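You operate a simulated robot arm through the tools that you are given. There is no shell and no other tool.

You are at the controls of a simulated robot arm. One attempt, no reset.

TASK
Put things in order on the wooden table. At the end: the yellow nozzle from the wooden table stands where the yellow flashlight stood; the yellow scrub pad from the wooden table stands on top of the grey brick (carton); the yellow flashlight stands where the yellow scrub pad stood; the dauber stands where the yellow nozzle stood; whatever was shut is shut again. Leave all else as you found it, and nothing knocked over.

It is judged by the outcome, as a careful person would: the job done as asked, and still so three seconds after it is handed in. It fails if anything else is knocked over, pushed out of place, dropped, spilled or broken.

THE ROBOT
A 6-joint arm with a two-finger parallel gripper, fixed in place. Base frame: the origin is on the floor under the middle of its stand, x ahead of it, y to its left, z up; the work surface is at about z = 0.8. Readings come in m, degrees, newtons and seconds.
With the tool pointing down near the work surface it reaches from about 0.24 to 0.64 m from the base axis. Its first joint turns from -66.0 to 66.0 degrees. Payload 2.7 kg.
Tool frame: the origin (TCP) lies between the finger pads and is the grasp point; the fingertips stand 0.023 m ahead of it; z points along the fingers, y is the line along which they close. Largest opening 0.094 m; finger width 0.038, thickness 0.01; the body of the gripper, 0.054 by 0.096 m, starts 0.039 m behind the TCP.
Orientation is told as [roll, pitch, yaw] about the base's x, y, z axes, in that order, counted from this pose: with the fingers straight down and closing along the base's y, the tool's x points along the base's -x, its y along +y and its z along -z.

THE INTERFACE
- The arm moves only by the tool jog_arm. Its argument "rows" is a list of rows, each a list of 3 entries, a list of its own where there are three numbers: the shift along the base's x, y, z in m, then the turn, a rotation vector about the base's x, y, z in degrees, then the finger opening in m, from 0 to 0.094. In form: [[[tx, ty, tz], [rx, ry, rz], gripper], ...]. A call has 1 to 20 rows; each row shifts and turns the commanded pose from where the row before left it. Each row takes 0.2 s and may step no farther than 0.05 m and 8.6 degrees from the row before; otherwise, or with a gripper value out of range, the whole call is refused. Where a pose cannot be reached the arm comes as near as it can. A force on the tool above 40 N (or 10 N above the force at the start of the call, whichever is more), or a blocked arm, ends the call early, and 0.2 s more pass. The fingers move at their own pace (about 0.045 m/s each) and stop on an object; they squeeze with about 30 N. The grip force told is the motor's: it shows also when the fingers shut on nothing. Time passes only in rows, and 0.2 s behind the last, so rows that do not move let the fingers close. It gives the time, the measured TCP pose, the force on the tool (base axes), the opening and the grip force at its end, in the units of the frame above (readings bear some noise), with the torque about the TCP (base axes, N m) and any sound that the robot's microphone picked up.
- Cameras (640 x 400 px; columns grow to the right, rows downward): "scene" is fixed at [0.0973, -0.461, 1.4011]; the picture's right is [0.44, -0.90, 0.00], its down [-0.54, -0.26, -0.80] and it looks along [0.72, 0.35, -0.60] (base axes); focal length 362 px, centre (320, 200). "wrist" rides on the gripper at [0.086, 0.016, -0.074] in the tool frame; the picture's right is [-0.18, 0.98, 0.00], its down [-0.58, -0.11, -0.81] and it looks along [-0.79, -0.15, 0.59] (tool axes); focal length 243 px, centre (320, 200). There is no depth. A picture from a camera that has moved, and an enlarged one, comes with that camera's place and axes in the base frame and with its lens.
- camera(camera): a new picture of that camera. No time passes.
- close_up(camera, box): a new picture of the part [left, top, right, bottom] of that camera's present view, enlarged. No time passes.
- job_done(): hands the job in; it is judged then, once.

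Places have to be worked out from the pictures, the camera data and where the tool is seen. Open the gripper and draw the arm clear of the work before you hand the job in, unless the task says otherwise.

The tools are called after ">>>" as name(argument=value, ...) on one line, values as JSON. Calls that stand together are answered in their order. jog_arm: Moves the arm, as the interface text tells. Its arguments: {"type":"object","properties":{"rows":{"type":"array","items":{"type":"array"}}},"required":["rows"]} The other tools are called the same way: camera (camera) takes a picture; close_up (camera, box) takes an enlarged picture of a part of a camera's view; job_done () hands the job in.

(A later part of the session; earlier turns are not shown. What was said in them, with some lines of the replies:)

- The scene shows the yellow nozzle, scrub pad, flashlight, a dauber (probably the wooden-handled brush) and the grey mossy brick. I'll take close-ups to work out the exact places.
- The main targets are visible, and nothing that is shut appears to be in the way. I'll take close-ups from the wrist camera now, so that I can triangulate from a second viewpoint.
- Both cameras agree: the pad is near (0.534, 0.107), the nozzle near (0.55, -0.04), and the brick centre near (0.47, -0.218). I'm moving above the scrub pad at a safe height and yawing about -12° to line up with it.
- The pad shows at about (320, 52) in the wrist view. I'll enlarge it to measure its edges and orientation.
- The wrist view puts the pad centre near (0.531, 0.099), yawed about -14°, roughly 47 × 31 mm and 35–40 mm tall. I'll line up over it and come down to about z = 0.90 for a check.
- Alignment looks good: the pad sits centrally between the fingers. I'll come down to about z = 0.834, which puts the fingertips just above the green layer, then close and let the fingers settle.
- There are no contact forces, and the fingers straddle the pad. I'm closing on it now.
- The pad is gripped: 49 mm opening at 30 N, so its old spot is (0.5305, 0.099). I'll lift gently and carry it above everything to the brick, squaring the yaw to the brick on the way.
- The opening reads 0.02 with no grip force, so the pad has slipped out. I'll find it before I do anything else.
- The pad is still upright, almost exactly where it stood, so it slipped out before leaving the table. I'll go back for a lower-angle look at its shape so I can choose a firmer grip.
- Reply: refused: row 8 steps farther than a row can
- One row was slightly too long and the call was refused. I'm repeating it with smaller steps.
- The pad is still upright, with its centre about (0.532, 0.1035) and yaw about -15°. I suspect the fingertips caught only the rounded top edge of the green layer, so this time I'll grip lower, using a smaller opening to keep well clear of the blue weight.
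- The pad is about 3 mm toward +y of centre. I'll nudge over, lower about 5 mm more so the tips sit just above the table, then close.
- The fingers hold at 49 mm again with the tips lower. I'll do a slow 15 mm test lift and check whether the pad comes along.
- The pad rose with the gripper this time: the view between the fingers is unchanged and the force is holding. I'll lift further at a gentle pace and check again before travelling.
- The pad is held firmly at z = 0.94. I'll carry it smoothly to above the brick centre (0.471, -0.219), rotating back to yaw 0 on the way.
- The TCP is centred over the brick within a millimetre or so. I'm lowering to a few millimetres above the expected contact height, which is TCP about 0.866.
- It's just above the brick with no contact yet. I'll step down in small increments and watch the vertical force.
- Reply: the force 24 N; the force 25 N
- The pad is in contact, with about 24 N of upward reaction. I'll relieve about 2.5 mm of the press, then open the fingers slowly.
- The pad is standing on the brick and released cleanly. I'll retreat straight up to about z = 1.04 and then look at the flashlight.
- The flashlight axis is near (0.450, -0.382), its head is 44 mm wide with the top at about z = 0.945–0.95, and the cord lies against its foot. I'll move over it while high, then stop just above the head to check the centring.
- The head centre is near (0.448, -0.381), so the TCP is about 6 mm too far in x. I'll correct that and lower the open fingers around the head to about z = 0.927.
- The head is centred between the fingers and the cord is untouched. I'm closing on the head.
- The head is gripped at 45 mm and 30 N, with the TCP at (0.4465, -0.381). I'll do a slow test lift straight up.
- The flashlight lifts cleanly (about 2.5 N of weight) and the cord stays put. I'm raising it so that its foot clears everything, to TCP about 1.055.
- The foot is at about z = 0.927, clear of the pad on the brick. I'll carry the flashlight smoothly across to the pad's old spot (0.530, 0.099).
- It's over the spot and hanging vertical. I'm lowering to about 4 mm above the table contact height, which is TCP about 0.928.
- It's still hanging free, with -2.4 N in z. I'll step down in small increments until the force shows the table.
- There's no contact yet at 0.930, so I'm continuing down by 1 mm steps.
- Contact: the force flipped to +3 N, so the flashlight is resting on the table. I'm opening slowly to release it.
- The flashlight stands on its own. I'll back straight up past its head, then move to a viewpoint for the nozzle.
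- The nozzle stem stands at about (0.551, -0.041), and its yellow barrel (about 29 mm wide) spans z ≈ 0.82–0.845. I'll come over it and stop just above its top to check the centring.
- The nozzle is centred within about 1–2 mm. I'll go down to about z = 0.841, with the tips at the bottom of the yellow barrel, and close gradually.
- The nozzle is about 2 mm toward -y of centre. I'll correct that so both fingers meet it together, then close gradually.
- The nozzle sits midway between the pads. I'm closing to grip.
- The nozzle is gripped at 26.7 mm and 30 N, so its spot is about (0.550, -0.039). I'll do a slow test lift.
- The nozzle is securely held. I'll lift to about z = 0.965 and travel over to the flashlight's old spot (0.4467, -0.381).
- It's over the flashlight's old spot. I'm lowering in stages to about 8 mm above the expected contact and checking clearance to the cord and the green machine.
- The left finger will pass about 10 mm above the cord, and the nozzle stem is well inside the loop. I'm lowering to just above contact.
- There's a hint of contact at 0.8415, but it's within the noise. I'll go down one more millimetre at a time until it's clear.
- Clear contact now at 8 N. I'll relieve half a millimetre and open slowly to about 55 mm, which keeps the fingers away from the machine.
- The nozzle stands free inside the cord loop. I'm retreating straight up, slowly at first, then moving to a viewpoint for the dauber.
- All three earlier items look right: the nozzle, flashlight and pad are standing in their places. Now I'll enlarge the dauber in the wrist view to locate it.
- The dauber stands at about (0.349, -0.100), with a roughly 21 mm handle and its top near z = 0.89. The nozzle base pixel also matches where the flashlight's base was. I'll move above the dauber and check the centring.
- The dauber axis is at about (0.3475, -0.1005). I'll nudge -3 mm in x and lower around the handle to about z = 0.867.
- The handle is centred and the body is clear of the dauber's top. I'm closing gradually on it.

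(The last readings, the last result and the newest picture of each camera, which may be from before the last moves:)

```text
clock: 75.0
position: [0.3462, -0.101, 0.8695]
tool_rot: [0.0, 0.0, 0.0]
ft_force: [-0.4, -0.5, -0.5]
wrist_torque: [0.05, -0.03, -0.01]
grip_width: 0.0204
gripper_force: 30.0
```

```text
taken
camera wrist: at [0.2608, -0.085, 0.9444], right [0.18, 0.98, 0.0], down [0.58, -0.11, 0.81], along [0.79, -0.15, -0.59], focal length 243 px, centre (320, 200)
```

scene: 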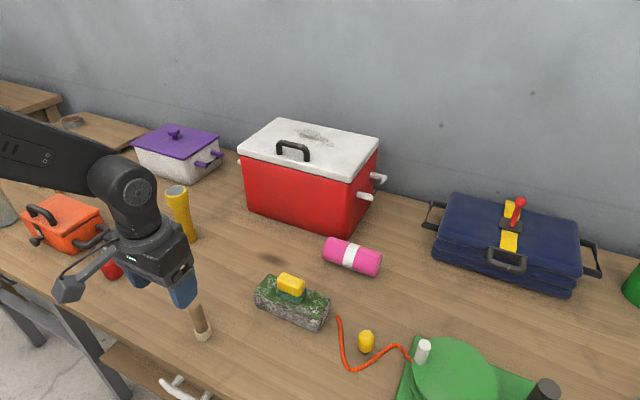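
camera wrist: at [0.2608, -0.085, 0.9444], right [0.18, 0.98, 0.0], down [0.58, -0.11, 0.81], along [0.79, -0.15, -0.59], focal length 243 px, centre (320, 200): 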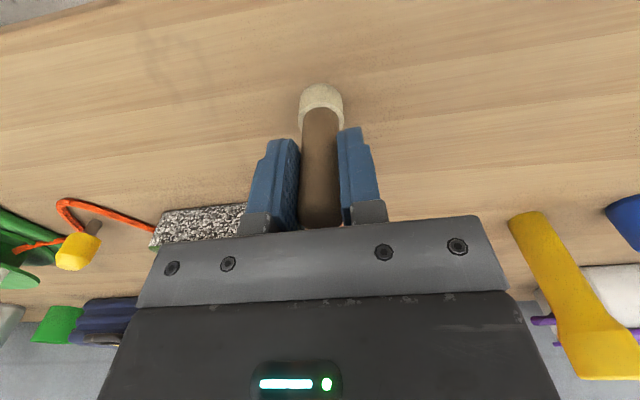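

The dauber is gripped at 20.4 mm and 30 N, with the TCP at z = 0.8697. I'll do a slow test lift.

>>> jog_arm(rows=[[[0, 0, 0.003], [0, 0, 0], 0.005], [[0, 0, 0.004], [0, 0, 0], 0.005], [[0, 0, 0.006], [0, 0, 0], 0.005], [[0, 0, 0.007], [0, 0, 0], 0.005], [[0, 0, 0], [0, 0, 0], 0.005]])

>>> camera(camera="wrist")

>>> close_up(camera="scene", box=[120, 240, 280, 360])

```text
clock: 76.2
position: [0.3456, -0.0993, 0.8898]
tool_rot: [-0.1, 0.0, -0.1]
ft_force: [0.0, 0.6, -0.3]
wrist_torque: [0.06, -0.01, -0.03]
grip_width: 0.0204
gripper_force: 29.6
```

```text
taken
camera wrist: at [0.2602, -0.0851, 0.9634], right [0.19, 0.98, 0.0], down [0.58, -0.11, 0.81], along [0.79, -0.15, -0.59], focal length 243 px, centre (320, 200)
```

wrist: 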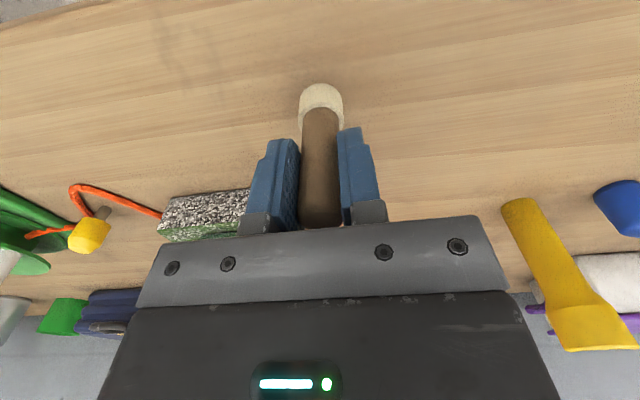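

```text
3.33 times, centred on (200, 300) of scene
camera zoom: at [0.0973, -0.461, 1.4011], right [0.44, -0.9, 0.0], down [-0.54, -0.26, -0.8], along [0.72, 0.35, -0.6], focal length 1207 px, centre (720, -133)
```

zoom: 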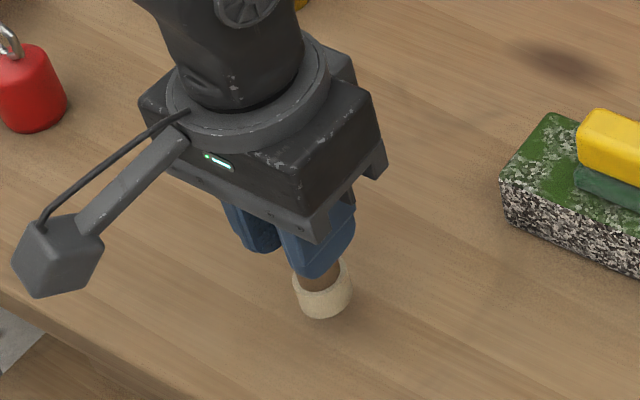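

The dauber is held upright. I'll lift a little more and carry it to the nozzle's old spot (0.550, -0.0395).

>>> jog_arm(rows=[[[0, 0, 0.015], [0, 0, 0], 0.005], [[0, 0, 0.02], [0, 0, 0], 0.005], [[0, 0, 0.015], [0, 0, 0], 0.005], [[0.01, 0.003, 0], [0, 0, 0], 0.005], [[0.018, 0.0053, 0], [0, 0, 0], 0.005], [[0.024, 0.007, 0], [0, 0, 0], 0.005], [[0.024, 0.007, 0], [0, 0, 0], 0.005], [[0.024, 0.007, 0], [0, 0, 0], 0.005], [[0.024, 0.007, 0], [0, 0, 0], 0.005], [[0.024, 0.007, 0], [0, 0, 0], 0.005], [[0.024, 0.007, 0], [0, 0, 0], 0.005], [[0.018, 0.0055, 0], [0, 0, 0], 0.005], [[0.01, 0.003, 0], [0, 0, 0], 0.005], [[0.003, 0.001, 0], [0, 0, 0], 0.005], [[0, 0, 0], [0, 0, 0], 0.005]])

>>> camera(camera="wrist")

>>> camera(camera="scene")

```text
clock: 79.4
position: [0.5489, -0.0412, 0.9408]
tool_rot: [0.0, 0.0, 0.0]
ft_force: [-0.4, -0.5, -1.2]
wrist_torque: [-0.01, -0.01, -0.01]
grip_width: 0.0207
gripper_force: 29.9
```

```text
taken
camera wrist: at [0.4631, -0.0259, 1.014], right [0.18, 0.98, 0.0], down [0.58, -0.11, 0.81], along [0.79, -0.15, -0.59], focal length 243 px, centre (320, 200)
```

wrist: 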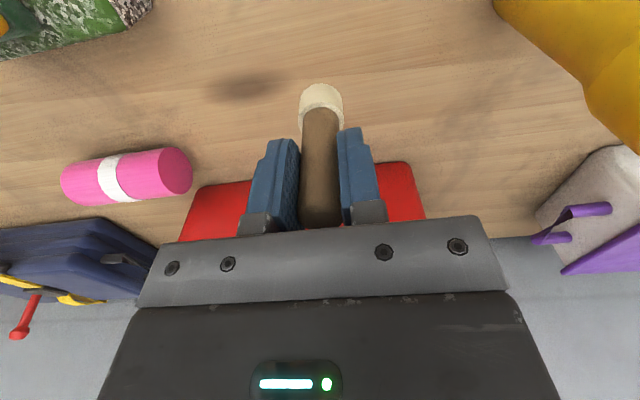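

```text
taken
```

scene: 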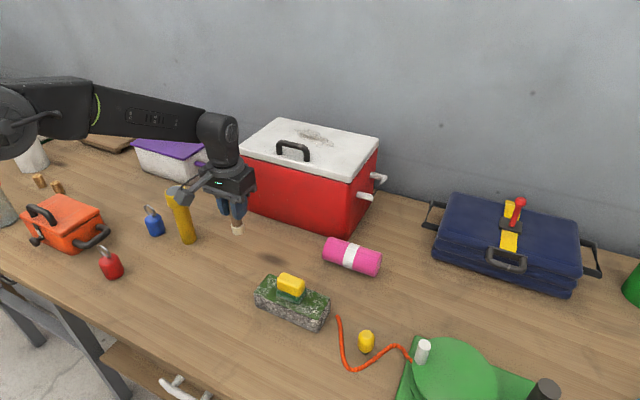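

It's over the nozzle's old spot. I'm lowering to about 4 mm above contact, which is expected at TCP about 0.870.

>>> jog_arm(rows=[[[0.001, 0.001, -0.012], [0, 0, 0], 0.005], [[0, 0, -0.018], [0, 0, 0], 0.005], [[0, 0, -0.018], [0, 0, 0], 0.005], [[0, 0, -0.012], [0, 0, 0], 0.005], [[0, 0, -0.006], [0, 0, 0], 0.005], [[0, 0, 0], [0, 0, 0], 0.005]])

>>> close_up(camera="scene", box=[160, 160, 320, 280])

```text
clock: 80.8
position: [0.5501, -0.0409, 0.8732]
tool_rot: [-0.1, 0.1, -0.1]
ft_force: [0.5, -0.4, -0.1]
wrist_torque: [-0.02, 0.02, -0.03]
grip_width: 0.0206
gripper_force: 29.8
```

```text
3.33 times, centred on (240, 220) of scene
camera zoom: at [0.0973, -0.461, 1.4011], right [0.44, -0.9, 0.0], down [-0.54, -0.26, -0.8], along [0.72, 0.35, -0.6], focal length 1207 px, centre (587, 133)
```

zoom: 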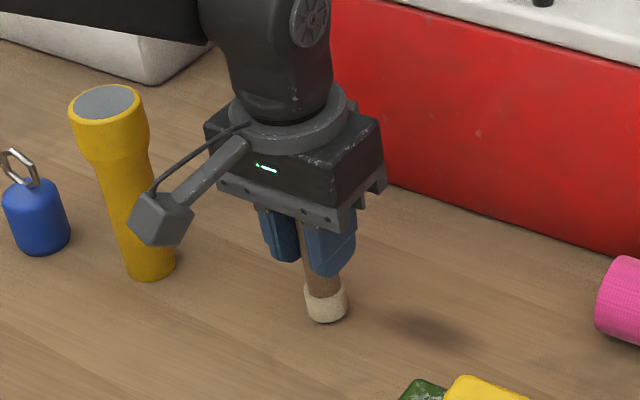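

There's no contact yet, and the flashlight and cooler are well clear. I'm stepping down gently.

>>> jog_arm(rows=[[[0, 0, -0.001], [0, 0, 0], 0.005], [[0, 0, -0.001], [0, 0, 0], 0.005], [[0, 0, 0], [0, 0, 0], 0.005]])

>>> jog_arm(rows=[[[0, 0, -0.001], [0, 0, 0], 0.005], [[0, 0, 0], [0, 0, 0], 0.005]])

```text
clock: 81.6
position: [0.549, -0.0397, 0.8722]
tool_rot: [0.0, 0.0, 0.0]
ft_force: [0.4, -0.1, 0.0]
wrist_torque: [-0.01, -0.02, 0.02]
grip_width: 0.0209
gripper_force: 30.4
```

```text
clock: 82.2
position: [0.5504, -0.0408, 0.8707]
tool_rot: [0.1, 0.0, -0.2]
ft_force: [0.1, 0.1, -1.0]
wrist_torque: [-0.02, 0.0, -0.02]
grip_width: 0.0208
gripper_force: 30.3
```

It's still free at 0.871, so I'll keep stepping down by 1 mm.

>>> jog_arm(rows=[[[0, 0, -0.001], [0, 0, 0], 0.005], [[0, 0, 0], [0, 0, 0], 0.005]])

>>> jog_arm(rows=[[[0, 0, -0.0007], [0, 0, 0], 0.005], [[0, 0, 0], [0, 0, 0], 0.005]])

```text
clock: 82.8
position: [0.55, -0.0386, 0.871]
tool_rot: [0.1, 0.0, 0.0]
ft_force: [0.2, -0.8, 0.8]
wrist_torque: [0.02, -0.01, 0.01]
grip_width: 0.0202
gripper_force: 30.3
```

```text
clock: 83.4
position: [0.5505, -0.0391, 0.8701]
tool_rot: [0.0, -0.1, 0.0]
ft_force: [-3.2, 0.9, 10.5]
wrist_torque: [0.1, 0.2, 0.0]
grip_width: 0.0205
gripper_force: 30.6
```

Contact at 10.5 N, so the dauber is on the table. I'll relieve a little and open slowly.

>>> jog_arm(rows=[[[0, 0, 0.0007], [0, 0, 0], 0.005], [[0, 0, 0], [0, 0, 0], 0.022], [[0, 0, 0], [0, 0, 0], 0.027], [[0, 0, 0], [0, 0, 0], 0.035], [[0, 0, 0], [0, 0, 0], 0.045], [[0, 0, 0], [0, 0, 0], 0.06], [[0, 0, 0], [0, 0, 0], 0.06], [[0, 0, 0], [0, 0, 0], 0.06]])

>>> camera(camera="wrist")

>>> close_up(camera="scene", box=[160, 160, 320, 280])

```text
clock: 85.2
position: [0.5493, -0.0396, 0.8704]
tool_rot: [0.0, 0.0, 0.0]
ft_force: [0.0, -0.6, 0.1]
wrist_torque: [0.02, -0.04, -0.03]
grip_width: 0.06
gripper_force: 0.0
```

```text
taken
camera wrist: at [0.4639, -0.0241, 0.9437], right [0.18, 0.98, 0.0], down [0.58, -0.11, 0.81], along [0.79, -0.15, -0.59], focal length 243 px, centre (320, 200)
```

wrist: 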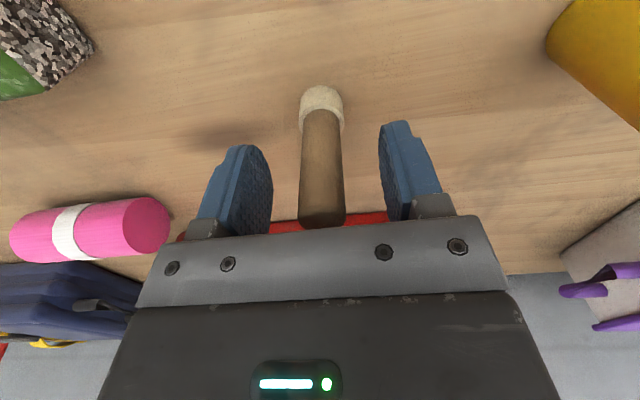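

```text
3.33 times, centred on (240, 220) of scene
camera zoom: at [0.0973, -0.461, 1.4011], right [0.44, -0.9, 0.0], down [-0.54, -0.26, -0.8], along [0.72, 0.35, -0.6], focal length 1207 px, centre (587, 133)
```

zoom: 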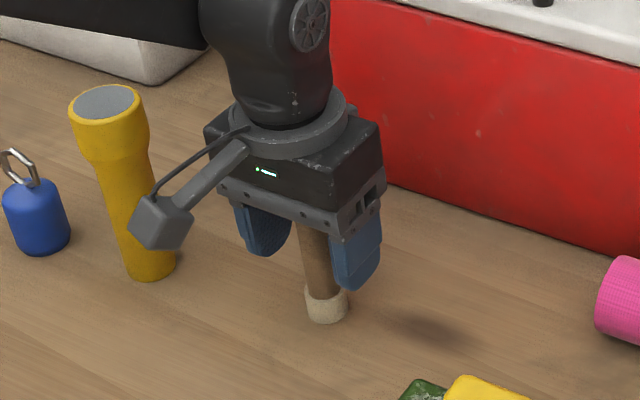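

The dauber stands released. I'm retreating straight up, then drawing the arm back to a clear position and opening the gripper.

>>> jog_arm(rows=[[[0, 0, 0.006], [0, 0, 0], 0.06], [[0, 0, 0.015], [0, 0, 0], 0.06], [[0, 0, 0.025], [0, 0, 0], 0.06], [[0, 0, 0.035], [0, 0, 0], 0.06], [[0, 0, 0.045], [0, 0, 0], 0.06], [[0, 0, 0.045], [0, 0, 0], 0.08], [[0, 0, 0.045], [0, 0, 0], 0.094], [[-0.03, -0.01, 0.02], [0, 0, 0], 0.094], [[-0.04, -0.01, 0], [0, 0, 0], 0.094], [[-0.04, 0, 0], [0, 0, 0], 0.094], [[-0.04, 0, 0], [0, 0, 0], 0.094], [[-0.03, 0, 0], [0, 0, 0], 0.094], [[0, 0, 0], [0, 0, 0], 0.094]])

>>> camera(camera="scene")

>>> camera(camera="wrist")

```text
clock: 88.0
position: [0.37, -0.064, 1.1068]
tool_rot: [-0.1, 0.1, 0.0]
ft_force: [0.6, 0.0, 0.8]
wrist_torque: [-0.01, 0.02, 0.0]
grip_width: 0.094
gripper_force: 0.0
```

```text
taken
```

scene: 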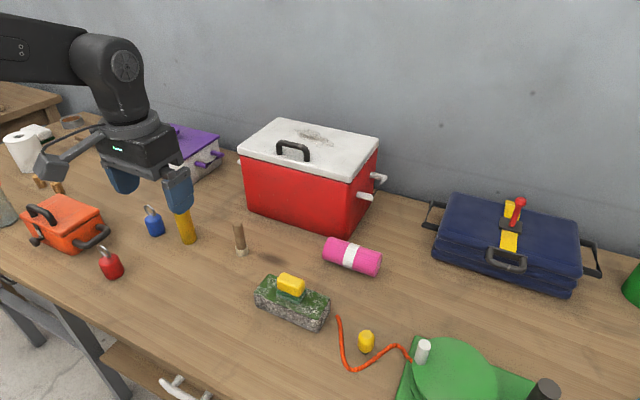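

```text
taken
camera wrist: at [0.2848, -0.0482, 1.1806], right [0.18, 0.98, 0.0], down [0.58, -0.11, 0.81], along [0.79, -0.15, -0.59], focal length 243 px, centre (320, 200)
```

wrist: 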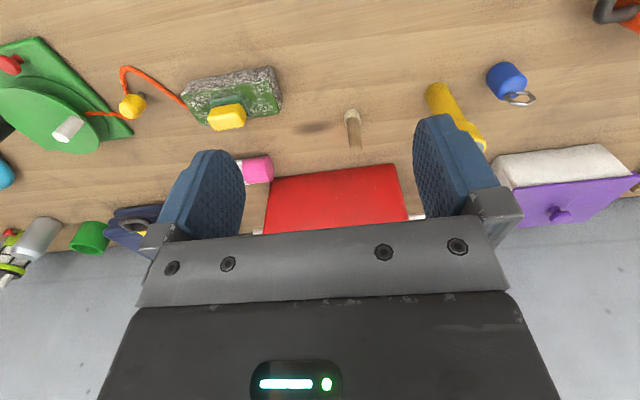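

All four placements look right in both views. I'll take final close-ups to confirm that everything is upright and that the cord and neighbouring items haven't moved.

>>> close_up(camera="scene", box=[120, 170, 280, 280])

>>> close_up(camera="scene", box=[240, 260, 440, 385])

```text
3.64 times, centred on (200, 225) of scene
camera zoom: at [0.0973, -0.461, 1.4011], right [0.44, -0.9, 0.0], down [-0.54, -0.26, -0.8], along [0.72, 0.35, -0.6], focal length 1317 px, centre (756, 109)
```

zoom: 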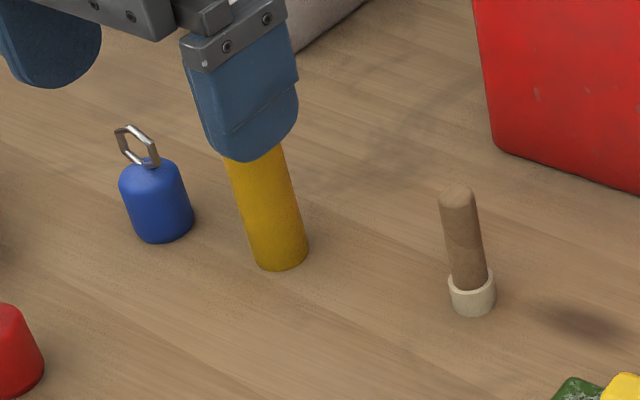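

```text
3.20 times, centred on (340, 322) of scene
camera zoom: at [0.0973, -0.461, 1.4011], right [0.44, -0.9, 0.0], down [-0.54, -0.26, -0.8], along [0.72, 0.35, -0.6], focal length 1159 px, centre (256, -192)
```

zoom: 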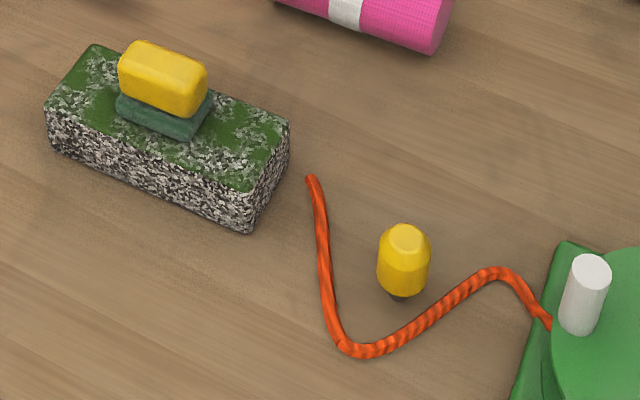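

The pad is upright on the unmoved brick, the nozzle stands at the flashlight's old spot inside the undisturbed cord, the flashlight is at the pad's spot and the dauber is at the nozzle's. The containers I can see are still shut, and the arm is clear with the gripper open, so I'm handing the job in.

>>> job_done()

```text
The job is handed in.
```

The job is handed in, and in the last pictures all four items stand where you asked:

- **Scrub pad:** upright on top of the grey brick, which has not moved.
- **Flashlight:** standing at the pad's old spot.
- **Nozzle:** standing at the flashlight's old spot, inside the loop of orange cord, which looks undisturbed.
- **Dauber:** standing at the nozzle's old spot.

On my first try the pad slipped out of the gripper. It stayed upright and moved about 4 mm, and I set the flashlight at its original spot.

I opened nothing, and the containers I could see are still shut. Nothing was knocked over. I left the arm drawn back with the gripper open.
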